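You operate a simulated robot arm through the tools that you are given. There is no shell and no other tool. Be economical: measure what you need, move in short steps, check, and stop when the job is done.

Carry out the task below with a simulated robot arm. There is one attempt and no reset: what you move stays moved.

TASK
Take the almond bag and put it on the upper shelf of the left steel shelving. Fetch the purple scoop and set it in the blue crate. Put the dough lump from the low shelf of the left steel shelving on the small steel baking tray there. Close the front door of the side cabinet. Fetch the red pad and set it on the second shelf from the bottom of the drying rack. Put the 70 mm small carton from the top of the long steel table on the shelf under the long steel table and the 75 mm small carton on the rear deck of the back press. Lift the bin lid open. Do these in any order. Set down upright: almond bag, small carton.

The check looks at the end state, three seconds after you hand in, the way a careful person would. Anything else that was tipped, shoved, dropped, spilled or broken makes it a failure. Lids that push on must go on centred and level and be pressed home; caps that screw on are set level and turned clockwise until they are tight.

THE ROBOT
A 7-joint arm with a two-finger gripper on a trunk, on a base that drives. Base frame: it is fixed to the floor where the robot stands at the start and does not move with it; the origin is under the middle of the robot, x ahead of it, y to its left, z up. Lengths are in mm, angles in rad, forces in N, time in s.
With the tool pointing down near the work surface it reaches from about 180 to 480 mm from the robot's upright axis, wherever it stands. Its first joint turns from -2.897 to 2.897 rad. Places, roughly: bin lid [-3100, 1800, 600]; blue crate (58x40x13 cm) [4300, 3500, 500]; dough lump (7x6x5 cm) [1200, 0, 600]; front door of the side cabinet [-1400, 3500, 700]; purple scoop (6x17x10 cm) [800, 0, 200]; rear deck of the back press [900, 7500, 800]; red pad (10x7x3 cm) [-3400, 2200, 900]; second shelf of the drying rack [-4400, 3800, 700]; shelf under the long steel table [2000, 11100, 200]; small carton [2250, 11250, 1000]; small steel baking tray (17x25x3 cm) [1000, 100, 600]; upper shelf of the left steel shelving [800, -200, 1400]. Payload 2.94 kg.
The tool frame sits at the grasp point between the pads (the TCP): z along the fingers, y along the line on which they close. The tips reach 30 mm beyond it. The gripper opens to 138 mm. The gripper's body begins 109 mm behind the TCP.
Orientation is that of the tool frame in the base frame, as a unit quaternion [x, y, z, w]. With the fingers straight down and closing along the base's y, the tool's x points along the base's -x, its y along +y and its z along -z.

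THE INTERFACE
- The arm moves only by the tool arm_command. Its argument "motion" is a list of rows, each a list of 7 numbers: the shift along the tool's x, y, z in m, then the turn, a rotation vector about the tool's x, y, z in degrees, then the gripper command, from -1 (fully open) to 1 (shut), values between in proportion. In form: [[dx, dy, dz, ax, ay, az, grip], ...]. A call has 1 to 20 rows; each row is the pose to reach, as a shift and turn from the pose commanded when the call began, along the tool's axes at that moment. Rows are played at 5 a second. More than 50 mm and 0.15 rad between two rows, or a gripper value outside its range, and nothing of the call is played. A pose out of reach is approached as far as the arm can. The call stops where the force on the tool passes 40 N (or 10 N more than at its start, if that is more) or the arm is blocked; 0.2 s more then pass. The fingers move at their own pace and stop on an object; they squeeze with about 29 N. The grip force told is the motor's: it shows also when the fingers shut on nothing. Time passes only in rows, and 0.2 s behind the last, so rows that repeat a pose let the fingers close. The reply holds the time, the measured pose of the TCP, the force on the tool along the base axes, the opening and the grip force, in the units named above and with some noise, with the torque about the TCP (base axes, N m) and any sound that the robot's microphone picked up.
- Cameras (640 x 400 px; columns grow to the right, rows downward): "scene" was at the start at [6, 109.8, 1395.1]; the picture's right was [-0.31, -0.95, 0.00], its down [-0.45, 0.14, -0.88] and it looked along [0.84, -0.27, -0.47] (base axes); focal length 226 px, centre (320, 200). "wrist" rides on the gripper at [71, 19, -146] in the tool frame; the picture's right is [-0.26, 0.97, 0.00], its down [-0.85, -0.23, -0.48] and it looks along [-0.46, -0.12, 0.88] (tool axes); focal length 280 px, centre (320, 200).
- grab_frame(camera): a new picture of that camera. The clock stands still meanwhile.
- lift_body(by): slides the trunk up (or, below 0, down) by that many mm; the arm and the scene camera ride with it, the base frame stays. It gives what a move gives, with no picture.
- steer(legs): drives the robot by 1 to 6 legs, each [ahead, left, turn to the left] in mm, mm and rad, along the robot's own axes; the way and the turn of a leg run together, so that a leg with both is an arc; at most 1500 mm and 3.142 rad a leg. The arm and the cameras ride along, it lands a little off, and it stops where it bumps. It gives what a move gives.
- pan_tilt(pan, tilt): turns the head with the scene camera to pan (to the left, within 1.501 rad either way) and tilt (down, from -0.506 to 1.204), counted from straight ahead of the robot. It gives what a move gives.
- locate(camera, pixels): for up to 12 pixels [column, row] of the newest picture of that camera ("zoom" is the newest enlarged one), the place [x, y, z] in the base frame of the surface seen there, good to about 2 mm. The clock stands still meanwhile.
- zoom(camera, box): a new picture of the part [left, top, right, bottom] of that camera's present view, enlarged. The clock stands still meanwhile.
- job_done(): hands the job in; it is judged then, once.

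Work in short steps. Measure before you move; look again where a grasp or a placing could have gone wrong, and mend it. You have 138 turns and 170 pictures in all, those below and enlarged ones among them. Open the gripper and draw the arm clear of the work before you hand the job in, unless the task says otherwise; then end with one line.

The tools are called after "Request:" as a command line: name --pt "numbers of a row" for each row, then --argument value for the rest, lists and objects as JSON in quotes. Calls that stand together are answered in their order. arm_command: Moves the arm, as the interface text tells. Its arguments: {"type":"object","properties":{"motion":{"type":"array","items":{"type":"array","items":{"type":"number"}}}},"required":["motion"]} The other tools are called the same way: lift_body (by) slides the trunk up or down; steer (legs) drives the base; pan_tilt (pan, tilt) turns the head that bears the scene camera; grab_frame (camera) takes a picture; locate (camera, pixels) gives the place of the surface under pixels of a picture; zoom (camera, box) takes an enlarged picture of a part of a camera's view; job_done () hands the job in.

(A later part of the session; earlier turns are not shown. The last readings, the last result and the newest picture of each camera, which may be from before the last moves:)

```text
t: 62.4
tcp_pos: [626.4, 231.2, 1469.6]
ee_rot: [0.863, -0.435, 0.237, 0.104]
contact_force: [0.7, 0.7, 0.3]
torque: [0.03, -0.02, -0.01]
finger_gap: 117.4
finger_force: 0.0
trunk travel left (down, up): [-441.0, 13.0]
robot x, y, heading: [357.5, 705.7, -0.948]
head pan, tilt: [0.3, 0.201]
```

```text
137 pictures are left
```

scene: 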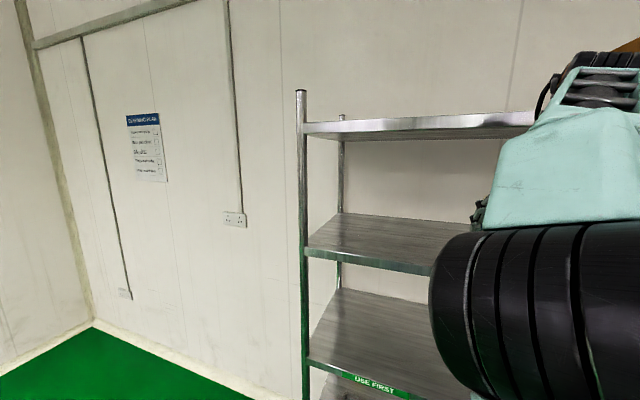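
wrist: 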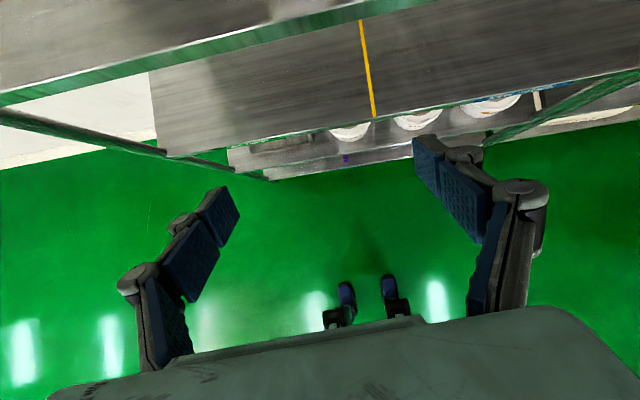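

The bag is placed. Before moving on to the dough I check it, and look left for free floor.

Request:
pan_tilt --pan -0.05 --tilt 0.1

Request:
grab_frame --camera "scene"

Request:
pan_tilt --pan 1.45 --tilt 0.7

Request:
grab_frame --camera "scene"

Request:
locate --camera "scene" --pixels '[[100, 150], [200, 150], [300, 150], [100, 300], [200, 300], [300, 300], [400, 200], [200, 220]]'

```text
t: 63.2
tcp_pos: [625.7, 230.6, 1468.8]
ee_rot: [0.863, -0.435, 0.237, 0.105]
contact_force: [-0.2, 0.6, -0.1]
torque: [-0.01, 0.0, 0.01]
finger_gap: 117.6
finger_force: 0.0
trunk travel left (down, up): [-441.0, 13.0]
robot x, y, heading: [364.3, 705.6, -0.947]
head pan, tilt: [-0.051, 0.099]
```

```text
136 pictures are left
```

scene: 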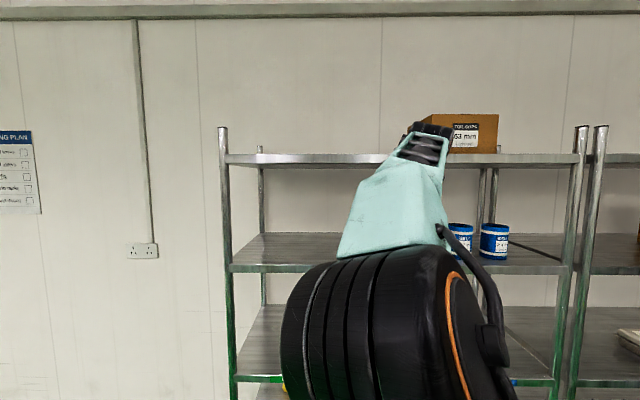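

```text
t: 64.8
tcp_pos: [625.8, 229.4, 1469.5]
ee_rot: [0.863, -0.434, 0.237, 0.104]
contact_force: [0.6, 0.0, -0.3]
torque: [-0.01, -0.01, 0.02]
finger_gap: 117.6
finger_force: 0.1
trunk travel left (down, up): [-441.0, 13.0]
robot x, y, heading: [366.5, 705.1, -0.95]
head pan, tilt: [1.45, 0.7]
```

```text
135 pictures are left
```

scene: 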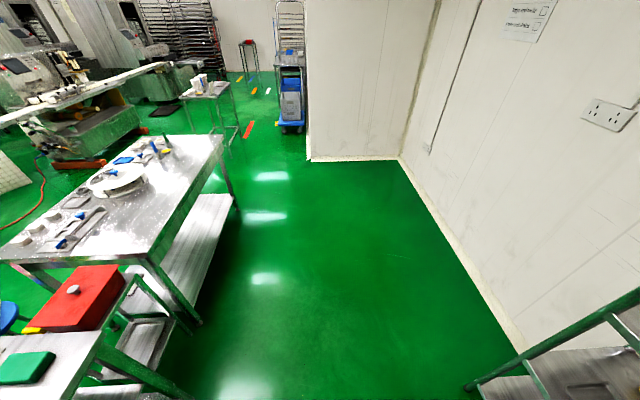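

```text
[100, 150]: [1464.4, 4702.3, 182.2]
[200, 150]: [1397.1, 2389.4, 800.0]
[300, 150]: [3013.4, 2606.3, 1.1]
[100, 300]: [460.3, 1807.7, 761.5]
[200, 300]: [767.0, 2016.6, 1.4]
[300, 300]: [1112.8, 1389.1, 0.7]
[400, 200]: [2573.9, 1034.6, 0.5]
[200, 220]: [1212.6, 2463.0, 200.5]
```

Floor is free to the left. I slide left 300, square up, lower the trunk and pitch the tool flat with the roll eased 8°.

Request:
steer --legs '[[0, 315, 0], [0, 0, -0.06]]'

Request:
lift_body --by -400

Request:
arm_command --pt "0 0 0 0 0 4 -0.7" --pt "0 0 0 0 0 8 -0.7" --pt "0 0 0 0 0 8 -0.7"

Request:
arm_command --pt "0 0 0 0 8 0 -0.7" --pt "0 0 0 0 16 0 -0.7" --pt "0 0 0 0 24 0 -0.7" --pt "0 0 0 0 32 0 -0.7" --pt "0 0 0 0 40 0 -0.7" --pt "0 0 0 0 40 0 -0.7"

```text
t: 68.5
tcp_pos: [844.3, 393.5, 1468.4]
ee_rot: [0.848, -0.462, 0.234, 0.111]
contact_force: [0.7, 1.0, 0.3]
torque: [0.04, -0.01, 0.03]
finger_gap: 117.6
finger_force: 0.1
trunk travel left (down, up): [-441.0, 13.0]
robot x, y, heading: [615.8, 886.7, -1.008]
head pan, tilt: [1.45, 0.7]
```

```text
t: 72.4
tcp_pos: [845.9, 394.8, 1068.6]
ee_rot: [0.848, -0.462, 0.233, 0.111]
contact_force: [0.1, -0.1, -0.1]
torque: [0.0, 0.02, 0.01]
finger_gap: 117.5
finger_force: 0.0
trunk travel left (down, up): [-41.0, 413.0]
robot x, y, heading: [610.4, 888.4, -1.011]
head pan, tilt: [1.45, 0.7]
```

```text
t: 73.2
tcp_pos: [846.1, 394.8, 1069.6]
ee_rot: [0.813, -0.521, 0.241, 0.094]
contact_force: [-0.2, -1.2, 0.6]
torque: [0.01, -0.03, -0.01]
finger_gap: 117.6
finger_force: 0.1
trunk travel left (down, up): [-41.0, 413.0]
robot x, y, heading: [616.2, 881.9, -1.014]
head pan, tilt: [1.45, 0.7]
```

```text
t: 74.6
tcp_pos: [846.2, 393.4, 1070.0]
ee_rot: [0.682, -0.456, 0.505, 0.268]
contact_force: [0.3, -0.4, -0.8]
torque: [-0.01, 0.01, 0.0]
finger_gap: 117.3
finger_force: 0.1
trunk travel left (down, up): [-41.0, 413.0]
robot x, y, heading: [613.9, 884.5, -1.009]
head pan, tilt: [1.45, 0.7]
```

Pitch fine. I lower the trunk the rest and take the arm down 370 and forward 130, still outside the shelf.

Request:
lift_body --by -40

Request:
arm_command --pt "-0.03 0.003 0.028 0 0 0 -0.7" --pt "-0.06 0.006 0.056 0 0 0 -0.7" --pt "-0.09 0.009 0.083 0 0 0 -0.7" --pt "-0.12 0.012 0.11 0 0 0 -0.7" --pt "-0.15 0.015 0.138 0 0 0 -0.7" --pt "-0.18 0.018 0.165 0 0 0 -0.7" --pt "-0.21 0.021 0.19 0 0 0 -0.7" --pt "-0.24 0.024 0.215 0 0 0 -0.7" --pt "-0.27 0.027 0.235 0 0 0 -0.7" --pt "-0.3 0.03 0.25 0 0 0 -0.7"

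Request:
grab_frame --camera "wrist"

```text
t: 75.4
tcp_pos: [844.4, 393.8, 1029.2]
ee_rot: [0.682, -0.456, 0.505, 0.267]
contact_force: [-0.2, -0.1, 0.3]
torque: [-0.02, 0.02, 0.03]
finger_gap: 117.4
finger_force: 0.1
trunk travel left (down, up): [-1.0, 453.0]
robot x, y, heading: [613.8, 883.4, -1.007]
head pan, tilt: [1.45, 0.7]
```

```text
t: 77.6
tcp_pos: [906.0, 281.5, 658.6]
ee_rot: [0.681, -0.456, 0.506, 0.268]
contact_force: [-0.8, -0.3, -0.3]
torque: [0.03, 0.04, 0.0]
finger_gap: 117.5
finger_force: 0.0
trunk travel left (down, up): [-1.0, 453.0]
robot x, y, heading: [614.9, 887.4, -1.01]
head pan, tilt: [1.45, 0.7]
```

```text
134 pictures are left
```

wrist: 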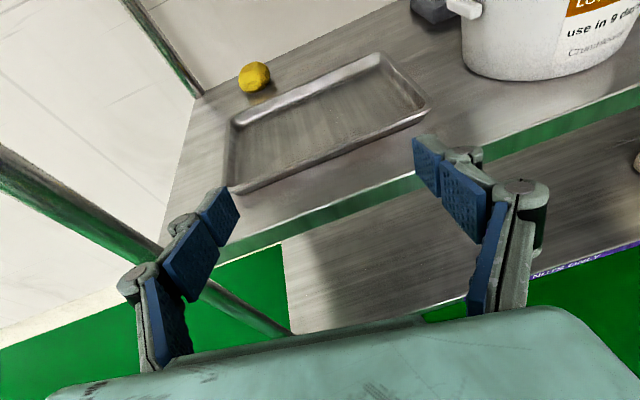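

Reached. I measure the dough, tray rim and left post.

Request:
zoom --camera "wrist" --box '[200, 40, 440, 190]'

Request:
locate --camera "wrist" --pixels '[[254, 78], [241, 80], [268, 74], [254, 64], [256, 92], [233, 120], [376, 60], [424, 108], [236, 188], [310, 120], [195, 90], [100, 220]]'

```text
2.67 times, centred on (320, 115) of wrist
```

zoom: 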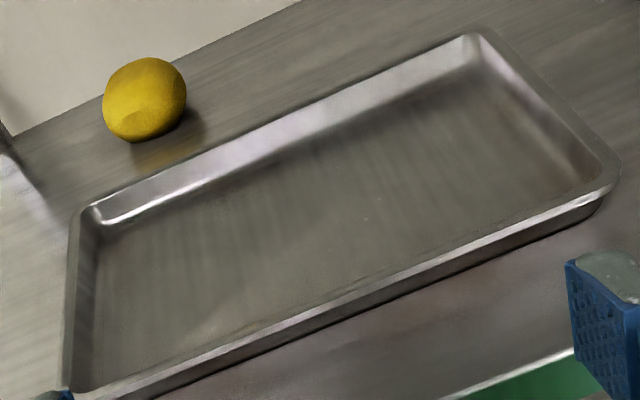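

```text
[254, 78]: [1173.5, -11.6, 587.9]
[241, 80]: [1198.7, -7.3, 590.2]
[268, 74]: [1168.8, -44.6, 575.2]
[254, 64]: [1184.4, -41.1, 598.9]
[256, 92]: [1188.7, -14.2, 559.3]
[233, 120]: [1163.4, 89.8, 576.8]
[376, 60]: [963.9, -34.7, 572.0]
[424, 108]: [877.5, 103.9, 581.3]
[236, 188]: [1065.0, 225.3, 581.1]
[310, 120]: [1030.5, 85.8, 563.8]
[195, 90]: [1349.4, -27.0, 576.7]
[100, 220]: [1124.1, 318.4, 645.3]
```

Dough centre ≈(1188,-30,582). I shift left 74 and drive ahead 300, then look.

Request:
steer --legs '[[0, 74, 0], [300, 0, 0]]'

Request:
grab_frame --camera "wrist"

Request:
pan_tilt --pan 0.5 --tilt 0.7

Request:
grab_frame --camera "scene"

```text
t: 80.6
tcp_pos: [1130.3, 65.4, 657.9]
ee_rot: [0.683, -0.456, 0.505, 0.267]
contact_force: [0.1, -0.2, 0.2]
torque: [0.02, 0.0, -0.01]
finger_gap: 117.4
finger_force: 0.1
trunk travel left (down, up): [-1.0, 453.0]
robot x, y, heading: [836.4, 670.5, -1.011]
head pan, tilt: [1.45, 0.7]
```

```text
132 pictures are left
```

wrist: 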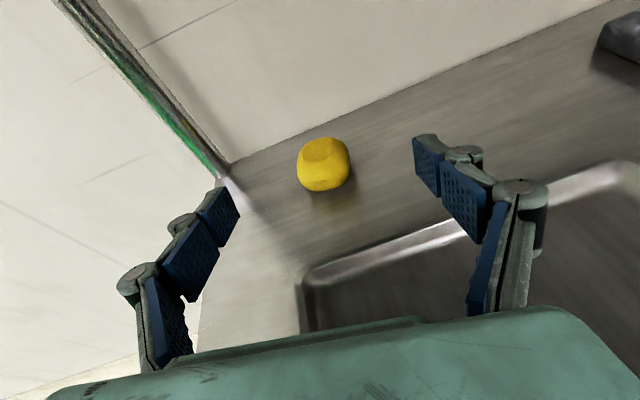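

```text
t: 81.8
tcp_pos: [1129.8, 64.9, 658.4]
ee_rot: [0.683, -0.456, 0.505, 0.266]
contact_force: [0.0, 0.8, 0.1]
torque: [0.0, -0.02, 0.0]
finger_gap: 117.3
finger_force: 0.0
trunk travel left (down, up): [-1.0, 453.0]
robot x, y, heading: [837.3, 667.9, -1.006]
head pan, tilt: [0.499, 0.7]
```

```text
131 pictures are left
```

scene: 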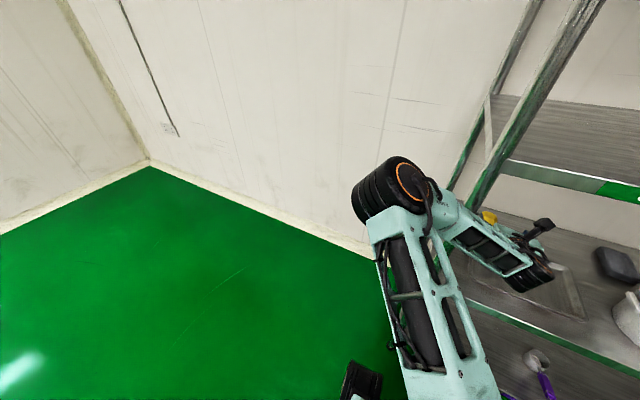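

The dough is well centred. The elbow swings left, so I check its distance to the left post.

Request:
locate --camera "scene" --pixels '[[365, 205], [385, 190], [410, 180], [425, 190], [445, 205], [540, 100], [500, 150], [488, 218], [540, 228], [610, 180]]'

Request:
locate --camera "wrist" --pixels '[[323, 150], [323, 180], [302, 165], [347, 165], [325, 195]]'

```text
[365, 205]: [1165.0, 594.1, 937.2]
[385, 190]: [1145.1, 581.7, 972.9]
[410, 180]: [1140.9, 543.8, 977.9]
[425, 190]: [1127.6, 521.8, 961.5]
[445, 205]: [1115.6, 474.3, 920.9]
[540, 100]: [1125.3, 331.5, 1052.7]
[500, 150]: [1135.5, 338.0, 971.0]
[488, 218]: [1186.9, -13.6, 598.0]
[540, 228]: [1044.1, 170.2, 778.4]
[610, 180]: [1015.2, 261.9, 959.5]
```

```text
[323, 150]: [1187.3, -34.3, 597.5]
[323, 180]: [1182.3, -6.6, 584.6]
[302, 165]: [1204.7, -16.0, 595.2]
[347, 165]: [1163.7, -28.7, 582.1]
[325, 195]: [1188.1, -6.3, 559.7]
```

The forearm would strike the left post, so this front approach is bad. The dough is only ~140 mm from the open left end, so I back out and go round to that side.

Request:
steer --legs '[[-260, 0, 0], [0, 900, 0]]'

Request:
pan_tilt --pan -0.3 --tilt 0.6

Request:
grab_frame --camera "scene"

Request:
locate --camera "scene" --pixels '[[100, 200], [200, 200], [300, 150], [300, 200], [320, 120], [400, 200], [400, 250], [500, 250]]'

```text
t: 91.5
tcp_pos: [1751.6, 761.1, 659.3]
ee_rot: [0.683, -0.455, 0.505, 0.266]
contact_force: [0.2, 0.4, 0.1]
torque: [-0.01, -0.02, 0.0]
finger_gap: 117.3
finger_force: 0.1
trunk travel left (down, up): [-1.0, 453.0]
robot x, y, heading: [1462.3, 1365.8, -1.008]
head pan, tilt: [0.499, 0.7]
```

```text
t: 92.6
tcp_pos: [1751.2, 760.3, 657.5]
ee_rot: [0.683, -0.456, 0.505, 0.267]
contact_force: [-0.7, -0.1, 0.2]
torque: [0.02, 0.01, 0.03]
finger_gap: 117.7
finger_force: 0.0
trunk travel left (down, up): [-1.0, 453.0]
robot x, y, heading: [1454.4, 1364.6, -1.002]
head pan, tilt: [-0.3, 0.6]
```

```text
130 pictures are left
```

scene: 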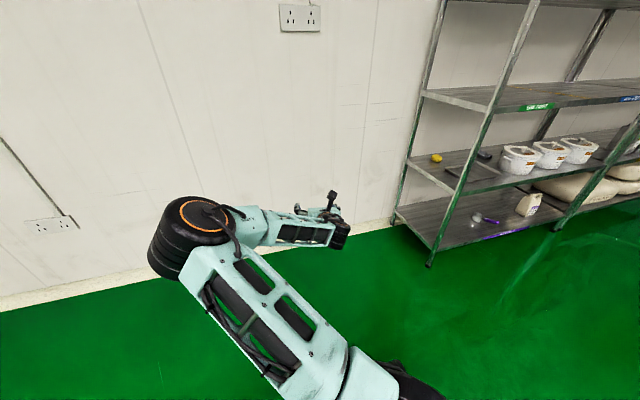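

```text
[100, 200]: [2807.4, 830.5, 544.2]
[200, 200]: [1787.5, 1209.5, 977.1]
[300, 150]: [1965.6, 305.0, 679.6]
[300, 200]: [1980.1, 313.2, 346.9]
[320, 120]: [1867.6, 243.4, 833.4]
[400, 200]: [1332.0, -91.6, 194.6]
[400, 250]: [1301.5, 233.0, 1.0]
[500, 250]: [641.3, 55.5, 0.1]
```

The wall is at n'≈783. I turn right 90° here to face along the shelf, and put the tool back to 60° down, then unflip the roll.

Request:
steer --legs '[[0, 0, -1.57]]'

Request:
arm_command --pt "0.03 0 0 0 -8 0 -0.7" --pt "0.06 0 0 0 -16 0 -0.7" --pt "0.09 0 0 0 -24 0 -0.7" --pt "0.12 0 0 0 -32 0 -0.7" --pt "0.14 0 -0.03 0 -40 0 -0.7" --pt "0.16 0 -0.06 0 -48 0 -0.7" --pt "0.18 0 -0.08 0 -56 0 -0.7" --pt "0.2 0 -0.1 0 -62 0 -0.7" --pt "0.2 0 -0.1 0 -68 0 -0.7"

Request:
arm_command --pt "0 0 0 0 0 8.4 -0.7" --pt "0 0 0 0 0 16.8 -0.7" --pt "0 0 0 0 0 25.2 -0.7" --pt "0 0 0 0 0 33.6 -0.7" --pt "0 0 0 0 0 42 -0.7" --pt "0 0 0 0 0 50.4 -0.7" --pt "0 0 0 0 0 58.8 -0.7" --pt "0 0 0 0 0 67.2 -0.7" --pt "0 0 0 0 0 75.6 -0.7" --pt "0 0 0 0 0 84 -0.7" --pt "0 0 0 0 0 92.4 -0.7" --pt "0 0 0 0 0 100.8 -0.7" --pt "0 0 0 0 0 109.2 -0.7" --pt "0 0 0 0 0 117.6 -0.7" --pt "0 0 0 0 0 126 -0.7" --pt "0 0 0 0 0 134.4 -0.7" --pt "0 0 0 0 0 142.8 -0.7" --pt "0 0 0 0 0 151.2 -0.7" --pt "0 0 0 0 0 159.6 -0.7" --pt "0 0 0 0 0 168 -0.7"

Request:
pan_tilt --pan 0.0 --tilt 0.6

Request:
grab_frame --camera "scene"

```text
t: 96.9
tcp_pos: [848.1, 1088.3, 657.5]
ee_rot: [-0.151, 0.806, -0.162, -0.548]
contact_force: [-0.1, -0.7, 0.0]
torque: [0.01, -0.01, 0.03]
finger_gap: 117.3
finger_force: 0.0
trunk travel left (down, up): [-1.0, 453.0]
robot x, y, heading: [1459.1, 1364.0, -2.601]
head pan, tilt: [-0.3, 0.6]
```

```text
t: 98.9
tcp_pos: [862.8, 1118.2, 880.4]
ee_rot: [-0.215, 0.975, -0.055, -0.028]
contact_force: [0.4, -0.3, -0.9]
torque: [-0.02, -0.01, 0.01]
finger_gap: 117.3
finger_force: 0.1
out of reach, approached as far as the arm can: row 9
trunk travel left (down, up): [-1.0, 453.0]
robot x, y, heading: [1461.3, 1366.7, -2.6]
head pan, tilt: [-0.3, 0.6]
```

```text
t: 103.1
tcp_pos: [861.0, 1116.4, 879.9]
ee_rot: [0.947, 0.314, -0.034, 0.053]
contact_force: [-0.4, -0.1, 0.6]
torque: [-0.01, -0.02, 0.04]
finger_gap: 117.3
finger_force: 0.0
trunk travel left (down, up): [-1.0, 453.0]
robot x, y, heading: [1454.0, 1368.8, -2.602]
head pan, tilt: [-0.3, 0.6]
```

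```text
t: 103.9
tcp_pos: [860.1, 1116.5, 880.5]
ee_rot: [0.947, 0.316, -0.034, 0.053]
contact_force: [0.3, 0.4, 0.1]
torque: [-0.01, -0.01, 0.01]
finger_gap: 117.3
finger_force: 0.1
trunk travel left (down, up): [-1.0, 453.0]
robot x, y, heading: [1457.2, 1363.0, -2.602]
head pan, tilt: [0.0, 0.6]
```

```text
129 pictures are left
```

scene: 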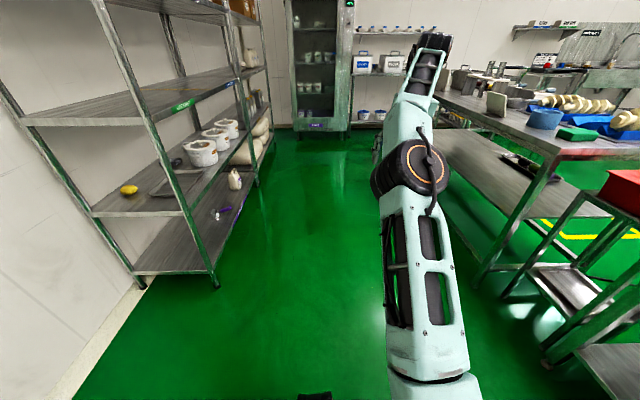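

Tool is down and unflipped. I retract, lower and pitch it to 45°.

Request:
arm_command --pt "0.03 0 0.02 0 -7 0 -0.7" --pt "0.06 0 0.04 0 -14 0 -0.7" --pt "0.09 0 0.06 0 -21 0 -0.7" --pt "0.12 0 0.08 0 -28 0 -0.7" --pt "0.15 0 0.1 0 -35 0 -0.7" --pt "0.18 0 0.12 0 -42 0 -0.7" --pt "0.2 0 0.15 0 -47 0 -0.7" --pt "0.2 0 0.19 0 -47 0 -0.7" --pt "0.2 0 0.22 0 -47 0 -0.7"

Request:
grab_frame --camera "scene"

Request:
locate --camera "scene" --pixels '[[128, 188], [172, 190], [100, 210], [185, 205], [215, 280], [140, 287], [90, 100], [148, 120]]'

```text
t: 105.9
tcp_pos: [1002.3, 1209.1, 643.5]
ee_rot: [0.855, 0.269, -0.408, 0.174]
contact_force: [-0.3, -0.2, -0.4]
torque: [-0.01, 0.02, -0.03]
finger_gap: 117.5
finger_force: 0.0
out of reach, approached as far as the arm can: row 8, 9
trunk travel left (down, up): [-1.0, 453.0]
robot x, y, heading: [1461.9, 1368.2, -2.6]
head pan, tilt: [0.0, 0.6]
```

```text
128 pictures are left
```

scene: 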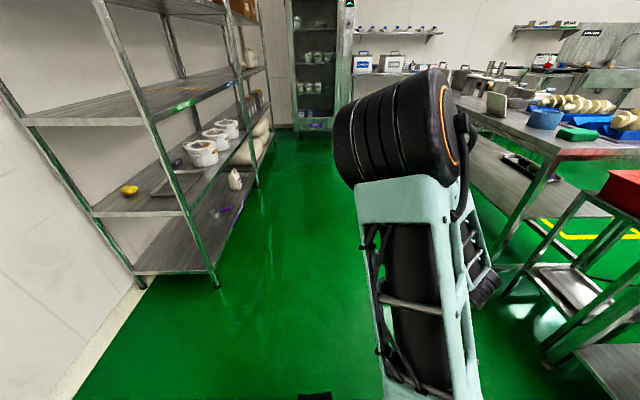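

```text
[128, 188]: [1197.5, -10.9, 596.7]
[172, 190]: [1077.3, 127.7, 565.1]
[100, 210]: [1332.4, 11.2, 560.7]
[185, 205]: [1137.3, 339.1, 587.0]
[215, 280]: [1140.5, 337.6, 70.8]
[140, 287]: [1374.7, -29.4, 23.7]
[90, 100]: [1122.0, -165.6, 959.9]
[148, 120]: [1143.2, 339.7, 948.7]
```

TCP is 476 ahead and 100 right of the robot. I turn left 0.6 here, then translate to a waypoint at the shelf's left end.

Request:
steer --legs '[[0, 0, 0.6], [651, 389, 0]]'

Request:
grab_frame --camera "wrist"

Request:
grab_frame --camera "scene"

```text
t: 111.7
tcp_pos: [1240.7, 214.7, 643.2]
ee_rot: [0.738, 0.509, -0.338, 0.287]
contact_force: [-0.4, 0.0, -0.5]
torque: [-0.02, 0.01, -0.01]
finger_gap: 117.2
finger_force: 0.1
trunk travel left (down, up): [-1.0, 453.0]
robot x, y, heading: [1530.2, 604.0, -2.002]
head pan, tilt: [0.0, 0.6]
```

```text
127 pictures are left
```

wrist: 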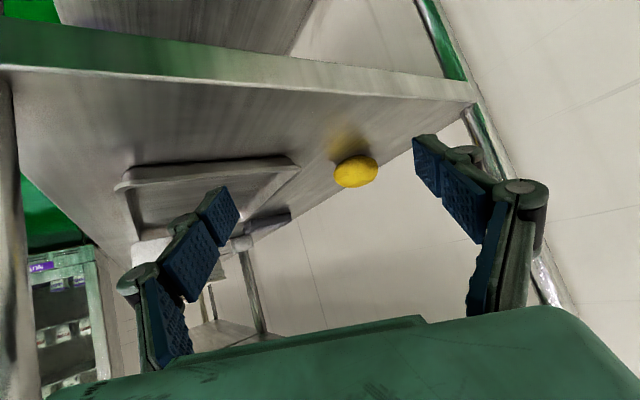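

```text
126 pictures are left
```

scene: 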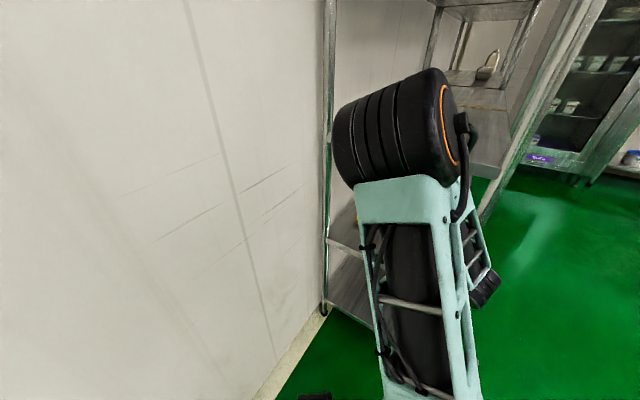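

The dough is at (355,172) in the (inverted) wrist view. I drive in so the TCP comes above it.

Request:
steer --legs '[[150, 34, 0]]'

Request:
grab_frame --camera "wrist"

Request:
locate --camera "wrist" --pixels '[[355, 200], [340, 195], [380, 195], [355, 185]]'

```text
t: 113.1
tcp_pos: [1209.8, 64.3, 643.2]
ee_rot: [0.737, 0.51, -0.338, 0.287]
contact_force: [-0.1, 0.0, -0.1]
torque: [-0.02, -0.01, 0.04]
finger_gap: 117.3
finger_force: 0.0
trunk travel left (down, up): [-1.0, 453.0]
robot x, y, heading: [1500.4, 451.2, -2.01]
head pan, tilt: [0.0, 0.6]
```

```text
125 pictures are left
```

wrist: 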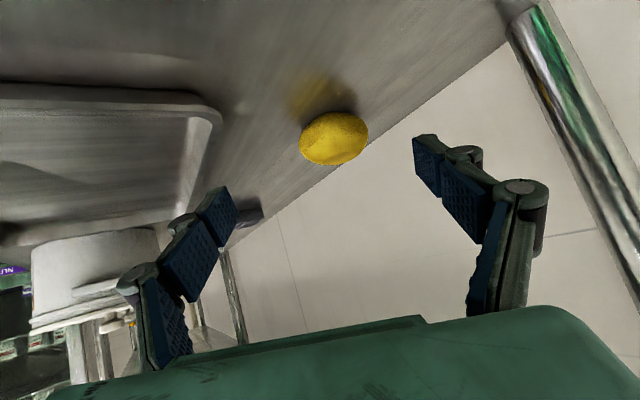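

```text
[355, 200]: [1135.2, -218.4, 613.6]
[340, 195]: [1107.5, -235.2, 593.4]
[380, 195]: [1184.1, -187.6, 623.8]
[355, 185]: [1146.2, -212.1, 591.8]
```

The dough is at (335,140), and I re-measure it.

Request:
locate --camera "wrist" --pixels '[[335, 140], [303, 142], [365, 135], [335, 116], [335, 160]]'

```text
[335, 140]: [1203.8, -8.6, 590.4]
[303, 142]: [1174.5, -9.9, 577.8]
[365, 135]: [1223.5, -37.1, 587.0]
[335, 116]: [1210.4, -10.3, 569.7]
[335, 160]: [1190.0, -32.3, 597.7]
```

Centre ≈(1193,-30). I drive the last bit, then lower 48 mm.

Request:
steer --legs '[[92, 25, 0]]'

Request:
arm_command --pt "0.016 0 0.012 0 0 0 -0.7" --pt "0.028 0 0.021 0 0 0 -0.7" --pt "0.038 0 0.029 0 0 0 -0.7" --pt "0.038 0 0.029 0 0 0 -0.7"

Request:
grab_frame --camera "wrist"

```text
t: 114.2
tcp_pos: [1193.8, -29.5, 643.2]
ee_rot: [0.738, 0.509, -0.339, 0.287]
contact_force: [-0.2, -0.1, -0.1]
torque: [0.0, -0.02, 0.03]
finger_gap: 116.9
finger_force: 0.0
trunk travel left (down, up): [-1.0, 453.0]
robot x, y, heading: [1483.2, 355.1, -2.005]
head pan, tilt: [0.0, 0.6]
```

```text
t: 115.2
tcp_pos: [1193.8, -30.8, 596.2]
ee_rot: [0.738, 0.509, -0.339, 0.286]
contact_force: [0.6, -0.3, 0.2]
torque: [-0.05, 0.03, -0.02]
finger_gap: 117.4
finger_force: 0.1
out of reach, approached as far as the arm can: row 2
trunk travel left (down, up): [-1.0, 453.0]
robot x, y, heading: [1481.7, 355.8, -2.004]
head pan, tilt: [0.0, 0.6]
```

```text
124 pictures are left
```

wrist: 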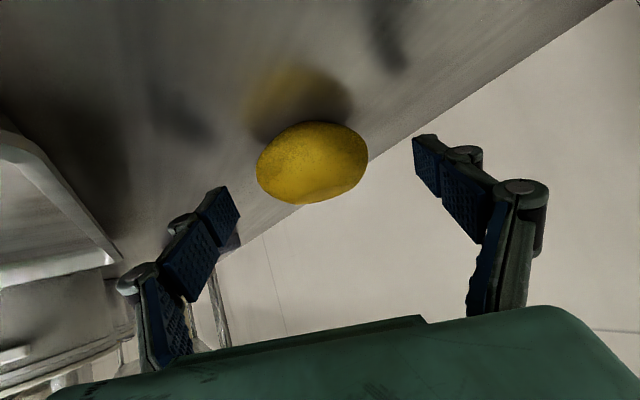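

The dough sits between the pads; I go 6 mm lower and close.

Request:
arm_command --pt "0.005 0 0.004 0 0 0 -0.7" --pt "0.005 0 0.004 0 0 0 0" --pt "0.005 0 0.004 0 0 0 1" --pt "0.005 0 0.004 0 0 0 1" --pt "0.005 0 0.004 0 0 0 1" --pt "0.005 0 0.004 0 0 0 1" --pt "0.005 0 0.004 0 0 0 1"

Request:
lift_body --by 40

Request:
grab_frame --camera "wrist"

```text
t: 116.8
tcp_pos: [1194.5, -30.3, 589.7]
ee_rot: [0.738, 0.508, -0.339, 0.287]
contact_force: [-2.3, 1.0, 1.8]
torque: [0.0, 0.02, 0.0]
finger_gap: 63.2
finger_force: 29.2
trunk travel left (down, up): [-1.0, 453.0]
robot x, y, heading: [1484.3, 356.5, -2.004]
head pan, tilt: [0.0, 0.6]
```

```text
t: 117.6
tcp_pos: [1195.8, -32.1, 631.2]
ee_rot: [0.738, 0.509, -0.339, 0.287]
contact_force: [0.1, 0.3, -0.8]
torque: [0.0, -0.02, -0.01]
finger_gap: 63.7
finger_force: 28.9
trunk travel left (down, up): [-41.0, 413.0]
robot x, y, heading: [1485.8, 360.8, -2.005]
head pan, tilt: [0.0, 0.6]
```

```text
123 pictures are left
```

wrist: 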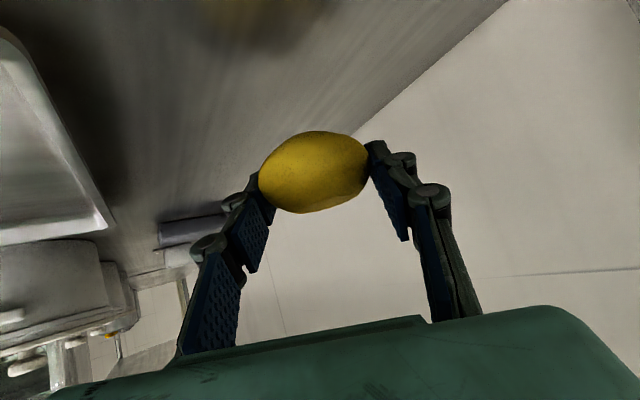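

The dough is held. I raise 20 mm more, ease 30 mm toward the wall and swing right 0.45 so the dough comes over the tray.

Request:
lift_body --by 20

Request:
steer --legs '[[30, 17, 0], [0, 0, -0.45]]'

Request:
grab_frame --camera "wrist"

Request:
pan_tilt --pan 0.3 --tilt 0.8

Request:
grab_frame --camera "scene"

```text
t: 118.3
tcp_pos: [1200.5, -27.3, 648.7]
ee_rot: [0.739, 0.508, -0.336, 0.285]
contact_force: [-0.5, 0.3, -0.7]
torque: [0.01, -0.02, -0.03]
finger_gap: 63.3
finger_force: 28.8
trunk travel left (down, up): [-61.0, 393.0]
robot x, y, heading: [1483.8, 359.9, -2.01]
head pan, tilt: [0.0, 0.6]
```

```text
t: 119.1
tcp_pos: [1199.6, -24.7, 646.5]
ee_rot: [0.747, 0.501, -0.333, 0.282]
contact_force: [0.0, -0.8, -0.9]
torque: [0.0, -0.01, -0.01]
finger_gap: 63.5
finger_force: 29.0
trunk travel left (down, up): [-61.0, 393.0]
robot x, y, heading: [1488.0, 351.4, -2.002]
head pan, tilt: [0.0, 0.6]
stopped in leg 1: the robot was blocked; the commanded pose is now the measured one
```

```text
122 pictures are left
```

wrist: 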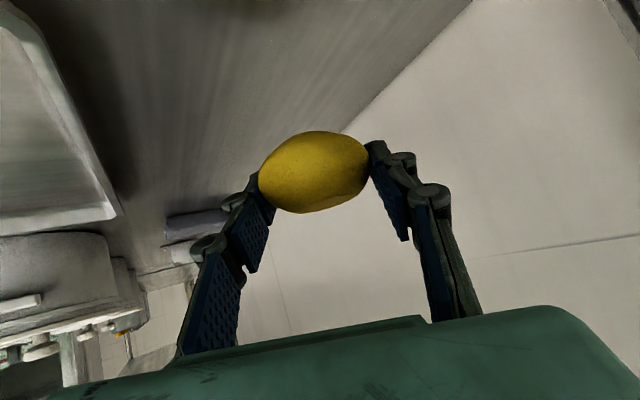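

```text
t: 119.9
tcp_pos: [1201.4, -25.2, 646.3]
ee_rot: [0.746, 0.502, -0.333, 0.283]
contact_force: [-0.9, -0.6, -2.6]
torque: [0.01, -0.03, 0.01]
finger_gap: 63.4
finger_force: 28.6
trunk travel left (down, up): [-61.0, 393.0]
robot x, y, heading: [1485.6, 350.0, -2.01]
head pan, tilt: [0.3, 0.799]
```

```text
121 pictures are left
```

scene: 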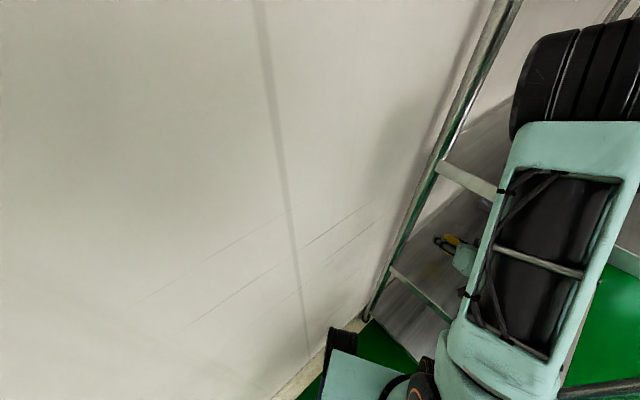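

The base was blocked and the TCP shifted slightly: something touches. I measure where the arm is relative to the tier end and wall.

Request:
locate --camera "scene" --pixels '[[520, 100], [560, 60], [530, 150], [500, 200], [465, 185], [480, 160], [340, 335], [330, 375], [362, 318], [440, 165], [462, 262], [620, 100]]'

Request:
pan_tilt --pan -0.3 --tilt 0.8

Request:
grab_frame --camera "scene"

```text
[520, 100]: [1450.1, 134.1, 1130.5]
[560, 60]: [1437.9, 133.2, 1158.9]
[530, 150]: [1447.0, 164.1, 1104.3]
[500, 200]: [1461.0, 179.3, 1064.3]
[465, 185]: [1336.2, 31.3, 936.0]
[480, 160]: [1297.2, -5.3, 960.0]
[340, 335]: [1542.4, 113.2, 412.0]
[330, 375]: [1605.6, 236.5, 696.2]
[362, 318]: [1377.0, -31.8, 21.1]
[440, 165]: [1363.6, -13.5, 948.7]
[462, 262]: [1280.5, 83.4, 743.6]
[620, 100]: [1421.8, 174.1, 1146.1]
```

```text
t: 120.9
tcp_pos: [1201.4, -24.7, 645.1]
ee_rot: [0.746, 0.502, -0.333, 0.283]
contact_force: [0.1, -0.8, -1.7]
torque: [0.0, -0.02, 0.0]
finger_gap: 63.3
finger_force: 28.7
trunk travel left (down, up): [-61.0, 393.0]
robot x, y, heading: [1482.6, 353.3, -2.004]
head pan, tilt: [-0.3, 0.799]
```

```text
120 pictures are left
```

scene: 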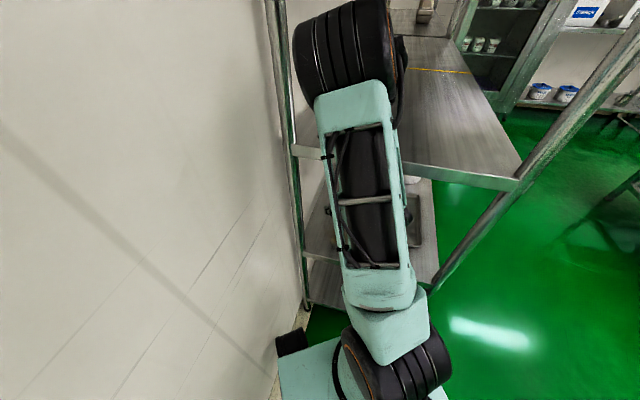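

The base is near the wall, and the forearm is touching the tier end. I lower the trunk back 20, move out 90 mm along the shelf axis, then turn 0.39.

Request:
lift_body --by -20

Request:
steer --legs '[[-75, 49, 0], [0, 0, -0.39]]'

Request:
grab_frame --camera "wrist"

Request:
grab_frame --camera "scene"

```text
t: 121.5
tcp_pos: [1200.1, -28.2, 625.0]
ee_rot: [0.747, 0.503, -0.331, 0.282]
contact_force: [-0.2, -0.4, -0.3]
torque: [0.05, -0.06, 0.06]
finger_gap: 63.3
finger_force: 28.9
trunk travel left (down, up): [-41.0, 413.0]
robot x, y, heading: [1485.1, 347.9, -2.009]
head pan, tilt: [-0.3, 0.799]
```

```text
t: 123.8
tcp_pos: [1153.1, 154.6, 625.0]
ee_rot: [0.83, 0.347, -0.381, 0.212]
contact_force: [0.3, 0.2, -1.0]
torque: [0.0, 0.03, -0.01]
finger_gap: 63.4
finger_force: 28.7
trunk travel left (down, up): [-41.0, 413.0]
robot x, y, heading: [1562.2, 394.2, -2.398]
head pan, tilt: [-0.3, 0.799]
```

```text
119 pictures are left
```

wrist: 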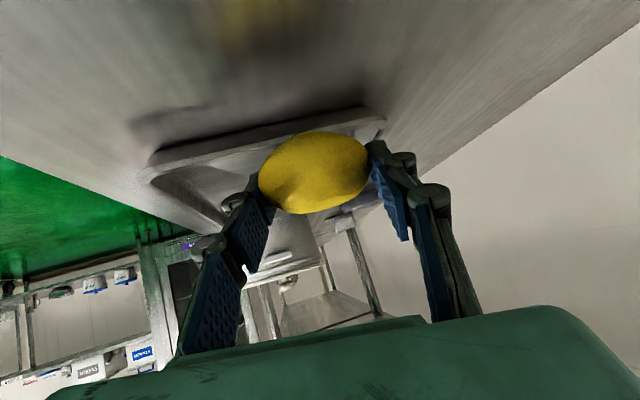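

```text
118 pictures are left
```

scene: 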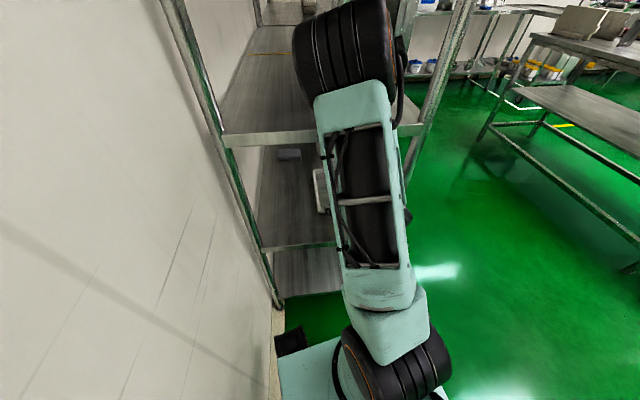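

The dough is level with the tray line. I extend the arm ~105 mm to bring it over the tray.

Request:
arm_command --pt "-0.02 -0.013 0.025 0 0 0 1" --pt "-0.042 -0.026 0.05 0 0 0 1" --pt "-0.0635 -0.0396 0.0742 0 0 0 1" --pt "-0.0635 -0.0396 0.0742 0 0 0 1"

Request:
grab_frame --camera "wrist"

```text
t: 124.8
tcp_pos: [1056.4, 109.4, 623.0]
ee_rot: [0.831, 0.346, -0.381, 0.211]
contact_force: [0.8, 0.6, -1.1]
torque: [-0.01, 0.02, 0.0]
finger_gap: 63.4
finger_force: 28.8
trunk travel left (down, up): [-41.0, 413.0]
robot x, y, heading: [1566.1, 397.2, -2.402]
head pan, tilt: [-0.3, 0.799]
```

```text
117 pictures are left
```

wrist: 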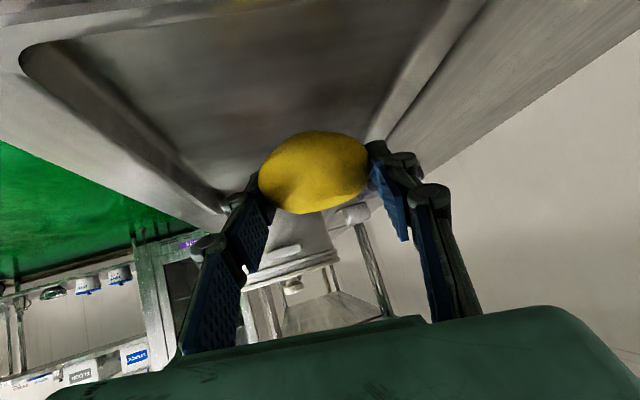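

It is over the tray. I lower 27 mm, open to ~85 mm, and raise.

Request:
arm_command --pt "0.008 -0.001 0.006 0 0 0 1" --pt "0.015 -0.002 0.012 0 0 0 1" --pt "0.0195 -0.0022 0.0155 0 0 0 1" --pt "0.021 -0.0024 0.0167 0 0 0 1" --pt "0.021 -0.0024 0.0167 0 0 0 1"

Request:
arm_command --pt "0 0 0 0 0 0 -0.2" --pt "0 0 0 0 0 0 -0.25" --pt "0 0 0 0 0 0 -0.25"

Request:
grab_frame --camera "wrist"

```text
t: 126.0
tcp_pos: [1058.8, 110.6, 597.6]
ee_rot: [0.83, 0.349, -0.379, 0.213]
contact_force: [-0.9, -0.7, -1.3]
torque: [0.0, 0.0, -0.02]
finger_gap: 63.3
finger_force: 29.1
trunk travel left (down, up): [-41.0, 413.0]
robot x, y, heading: [1561.1, 397.3, -2.398]
head pan, tilt: [-0.3, 0.799]
```

```text
t: 126.8
tcp_pos: [1058.6, 109.7, 597.2]
ee_rot: [0.831, 0.347, -0.38, 0.212]
contact_force: [-0.6, 0.6, -0.1]
torque: [0.02, 0.0, -0.01]
finger_gap: 86.2
finger_force: 0.0
trunk travel left (down, up): [-41.0, 413.0]
robot x, y, heading: [1561.6, 396.7, -2.391]
head pan, tilt: [-0.3, 0.799]
```

```text
116 pictures are left
```

wrist: 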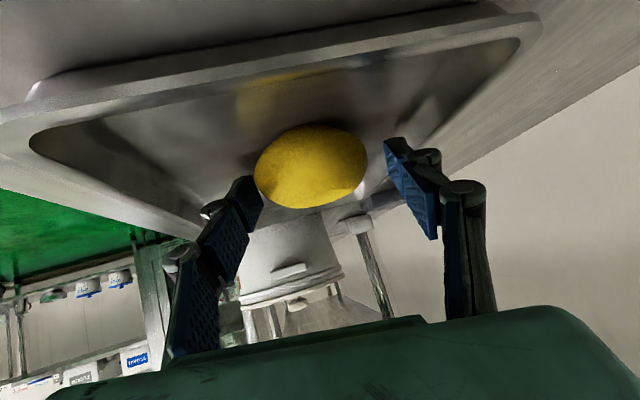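

The dough rests in the tray. I raise 45 mm and back away.

Request:
arm_command --pt "-0.018 0.002 -0.014 0 0 0 -0.3" --pt "-0.035 0.004 -0.028 0 0 0 -0.3" --pt "-0.035 0.004 -0.028 0 0 0 -0.3"

Request:
steer --legs '[[-400, 0, 0]]'

Request:
grab_frame --camera "scene"

Request:
zoom --camera "scene" --box '[180, 0, 340, 100]'

```text
t: 127.6
tcp_pos: [1057.7, 110.5, 643.9]
ee_rot: [0.83, 0.347, -0.381, 0.212]
contact_force: [0.3, 0.1, -1.0]
torque: [0.02, 0.0, -0.01]
finger_gap: 89.7
finger_force: 0.0
trunk travel left (down, up): [-41.0, 413.0]
robot x, y, heading: [1561.0, 393.9, -2.399]
head pan, tilt: [-0.3, 0.799]
```

```text
t: 130.1
tcp_pos: [1350.2, 383.1, 643.0]
ee_rot: [0.831, 0.345, -0.381, 0.211]
contact_force: [-0.3, -1.2, -0.2]
torque: [0.01, 0.0, 0.01]
finger_gap: 89.8
finger_force: 0.0
trunk travel left (down, up): [-41.0, 413.0]
robot x, y, heading: [1862.1, 665.6, -2.4]
head pan, tilt: [-0.3, 0.799]
```

```text
115 pictures are left
```

scene: 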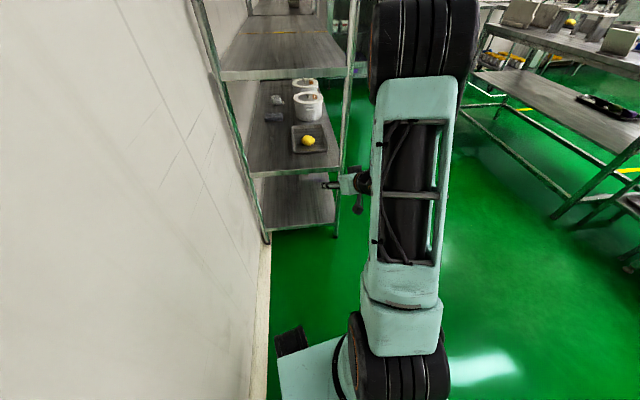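

```text
4.00 times, centred on (260, 50) of scene
```

zoom: 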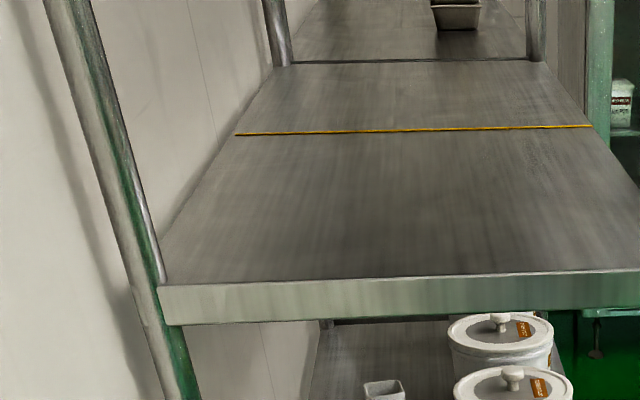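

The dough is on the tray. Now the scoop: I drive out, turn to face the shelf front and slide along to s'≈680.

Request:
steer --legs '[[266, -936, 0], [0, 0, 1.39], [0, -683, 0]]'

Request:
grab_frame --camera "wrist"

```text
t: 148.2
tcp_pos: [653.9, 244.8, 644.3]
ee_rot: [0.407, 0.803, -0.152, 0.408]
contact_force: [0.0, 0.6, -0.7]
torque: [-0.02, 0.0, 0.01]
finger_gap: 89.5
finger_force: 0.1
trunk travel left (down, up): [-41.0, 413.0]
robot x, y, heading: [451.7, 784.9, -0.988]
head pan, tilt: [-0.3, 0.799]
```

```text
113 pictures are left
```

wrist: 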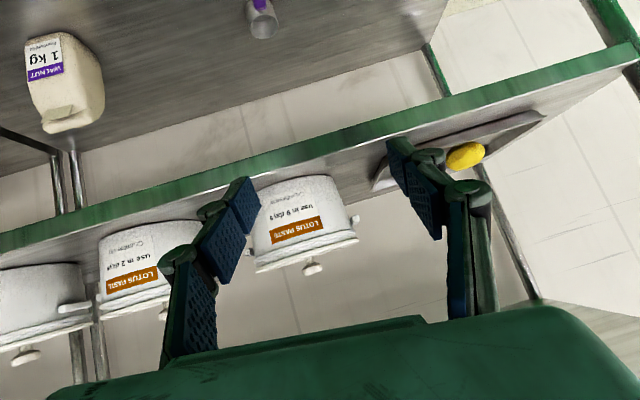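

I lower the trunk, pitch the tool to ~62° down, and straighten its yaw, then go lower.

Request:
lift_body --by -40

Request:
arm_command --pt "0 0 0 0 8 0 -0.3" --pt "0 0 0 0 16 0 -0.3" --pt "0 0 0 0 24 0 -0.3" --pt "0 0 0 0 26 0 -0.3"

Request:
arm_command --pt "0.02 0 0.038 2.4 -0.4 4.4 -0.3" --pt "0.04 0 0.076 4.7 -0.9 8.8 -0.3" --pt "0.06 0 0.114 4.7 -0.9 8.8 -0.3" --pt "0.08 0 0.152 4.7 -0.9 8.8 -0.3" --pt "0.1 0 0.19 4.7 -0.9 8.8 -0.3" --pt "0.12 0 0.228 4.7 -0.9 8.8 -0.3" --pt "0.12 0 0.228 4.7 -0.9 8.8 -0.3"

Request:
grab_frame --camera "wrist"

```text
t: 149.0
tcp_pos: [654.6, 244.6, 603.4]
ee_rot: [0.406, 0.803, -0.152, 0.409]
contact_force: [0.1, -0.4, 0.0]
torque: [-0.02, -0.01, -0.04]
finger_gap: 89.7
finger_force: 0.2
trunk travel left (down, up): [-1.0, 453.0]
robot x, y, heading: [452.7, 786.9, -0.986]
head pan, tilt: [-0.3, 0.799]
```

```text
t: 150.0
tcp_pos: [654.6, 244.1, 603.0]
ee_rot: [0.431, 0.874, -0.056, 0.217]
contact_force: [-0.1, 0.8, -0.1]
torque: [-0.05, 0.03, -0.02]
finger_gap: 89.7
finger_force: 0.2
trunk travel left (down, up): [-1.0, 453.0]
robot x, y, heading: [451.1, 786.4, -0.986]
head pan, tilt: [-0.3, 0.799]
```

```text
t: 151.6
tcp_pos: [664.0, 266.3, 344.9]
ee_rot: [0.504, 0.834, -0.079, 0.211]
contact_force: [-0.7, -0.4, 0.5]
torque: [0.01, -0.03, 0.03]
finger_gap: 89.9
finger_force: 0.1
trunk travel left (down, up): [-1.0, 453.0]
robot x, y, heading: [453.8, 789.4, -0.982]
head pan, tilt: [-0.3, 0.799]
```

```text
112 pictures are left
```

wrist: 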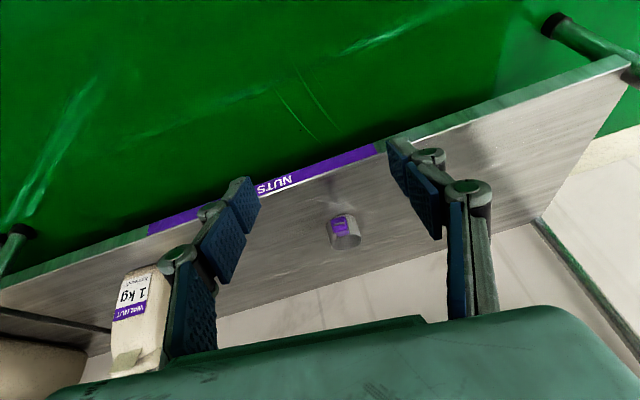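

The scoop's handle end is at (342,225). I zoom and measure it.

Request:
zoom --camera "wrist" --box '[280, 180, 400, 255]'

Request:
locate --camera "zoom" --pixels '[[320, 250], [285, 215], [365, 235], [320, 210], [345, 300], [340, 175], [270, 300], [430, 290], [300, 270]]'

```text
5.33 times, centred on (340, 218) of wrist
```

zoom: 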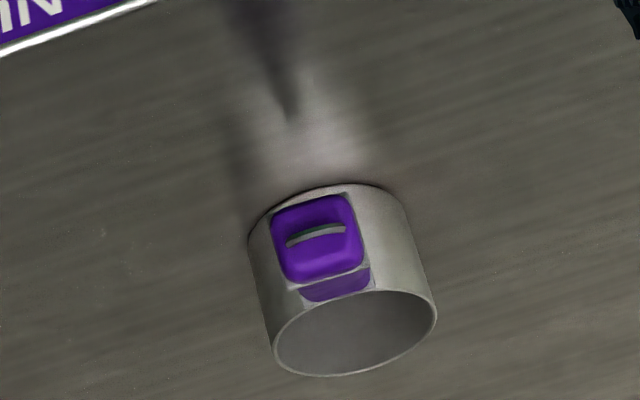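

```text
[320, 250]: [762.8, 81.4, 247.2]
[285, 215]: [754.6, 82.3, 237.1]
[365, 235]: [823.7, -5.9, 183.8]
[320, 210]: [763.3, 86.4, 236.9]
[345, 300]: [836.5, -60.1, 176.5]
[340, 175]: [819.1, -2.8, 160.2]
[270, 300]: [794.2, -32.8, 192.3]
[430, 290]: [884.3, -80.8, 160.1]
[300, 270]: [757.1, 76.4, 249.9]
```

Handle end at (760,81,245), running straight in. I drive so the TCP comes above the handle, then lower.

Request:
steer --legs '[[236, -25, 0]]'

Request:
grab_frame --camera "wrist"

```text
t: 153.4
tcp_pos: [778.6, 59.1, 345.2]
ee_rot: [0.501, 0.836, -0.078, 0.21]
contact_force: [-0.1, 0.1, -0.5]
torque: [-0.01, -0.01, 0.02]
finger_gap: 89.8
finger_force: 0.0
trunk travel left (down, up): [-1.0, 453.0]
robot x, y, heading: [560.7, 579.0, -0.981]
head pan, tilt: [-0.3, 0.799]
```

```text
110 pictures are left
```

wrist: 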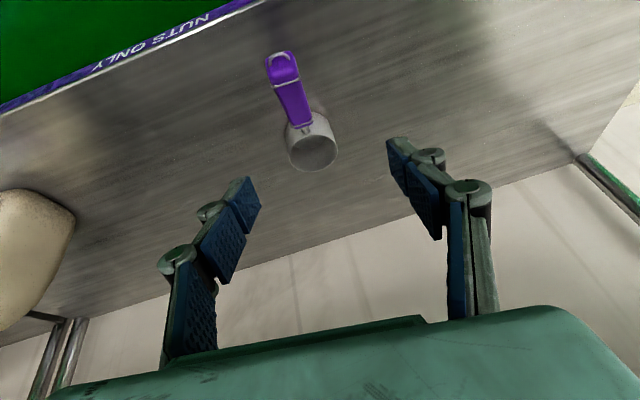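

I measure the handle again close up.

Request:
locate --camera "wrist" --pixels '[[283, 68], [288, 85], [293, 100], [298, 118], [278, 95], [308, 95], [313, 150]]'

```text
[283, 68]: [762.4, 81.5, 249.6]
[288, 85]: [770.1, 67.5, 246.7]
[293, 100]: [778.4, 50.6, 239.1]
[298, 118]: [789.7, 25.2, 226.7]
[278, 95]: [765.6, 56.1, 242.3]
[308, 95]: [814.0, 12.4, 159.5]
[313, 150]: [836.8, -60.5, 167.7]
```

Handle mid is (777,53,~232). I lower onto it and close.

Request:
arm_command --pt "0.015 -0.0045 0.035 0 0 0 -0.3" --pt "0.03 -0.009 0.07 0 0 0 -0.3" --pt "0.0446 -0.0135 0.1033 0 0 0 -0.3" --pt "0.0446 -0.0135 0.1033 0 0 0 -0.3"

Request:
grab_frame --camera "wrist"

```text
t: 154.4
tcp_pos: [777.1, 53.1, 232.5]
ee_rot: [0.502, 0.836, -0.077, 0.21]
contact_force: [0.0, -0.2, -1.1]
torque: [-0.01, 0.0, 0.02]
finger_gap: 89.6
finger_force: 0.0
trunk travel left (down, up): [-1.0, 453.0]
robot x, y, heading: [561.1, 578.7, -0.978]
head pan, tilt: [-0.3, 0.799]
```

```text
109 pictures are left
```

wrist: 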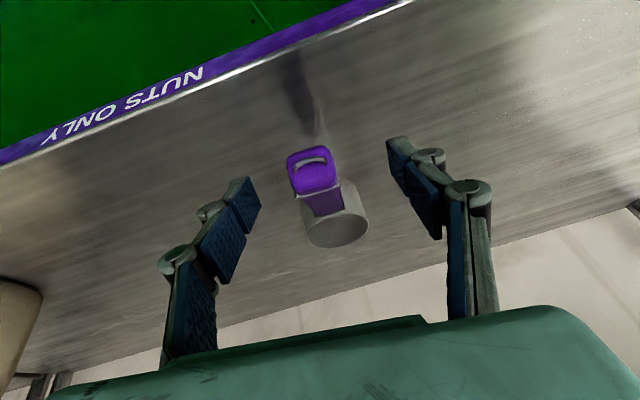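

The handle is centred between the pads. I close and lift.

Request:
arm_command --pt "0 0 0 0 0 0 0.2" --pt "0 0 0 0 0 0 1" --pt "0 0 0 0 0 0 1" --pt "0 0 0 0 0 0 1" --pt "0 0 0 0 0 0 1" --pt "0 0 0 0 0 0 1"

Request:
lift_body --by 40

Request:
grab_frame --camera "wrist"

```text
t: 155.8
tcp_pos: [775.9, 53.5, 232.8]
ee_rot: [0.502, 0.836, -0.077, 0.21]
contact_force: [0.5, -0.6, -0.2]
torque: [0.05, 0.09, 0.0]
finger_gap: 22.7
finger_force: 29.1
trunk travel left (down, up): [-1.0, 453.0]
robot x, y, heading: [563.3, 578.9, -0.979]
head pan, tilt: [-0.3, 0.799]
```

```text
t: 156.6
tcp_pos: [776.7, 53.8, 272.8]
ee_rot: [0.502, 0.836, -0.076, 0.209]
contact_force: [-0.3, -0.5, -2.6]
torque: [0.2, 0.1, -0.01]
finger_gap: 22.7
finger_force: 28.6
trunk travel left (down, up): [-41.0, 413.0]
robot x, y, heading: [560.3, 577.2, -0.981]
head pan, tilt: [-0.3, 0.799]
```

```text
108 pictures are left
```

wrist: 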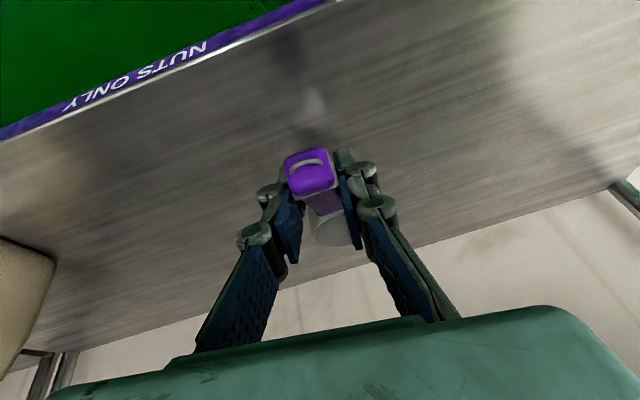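

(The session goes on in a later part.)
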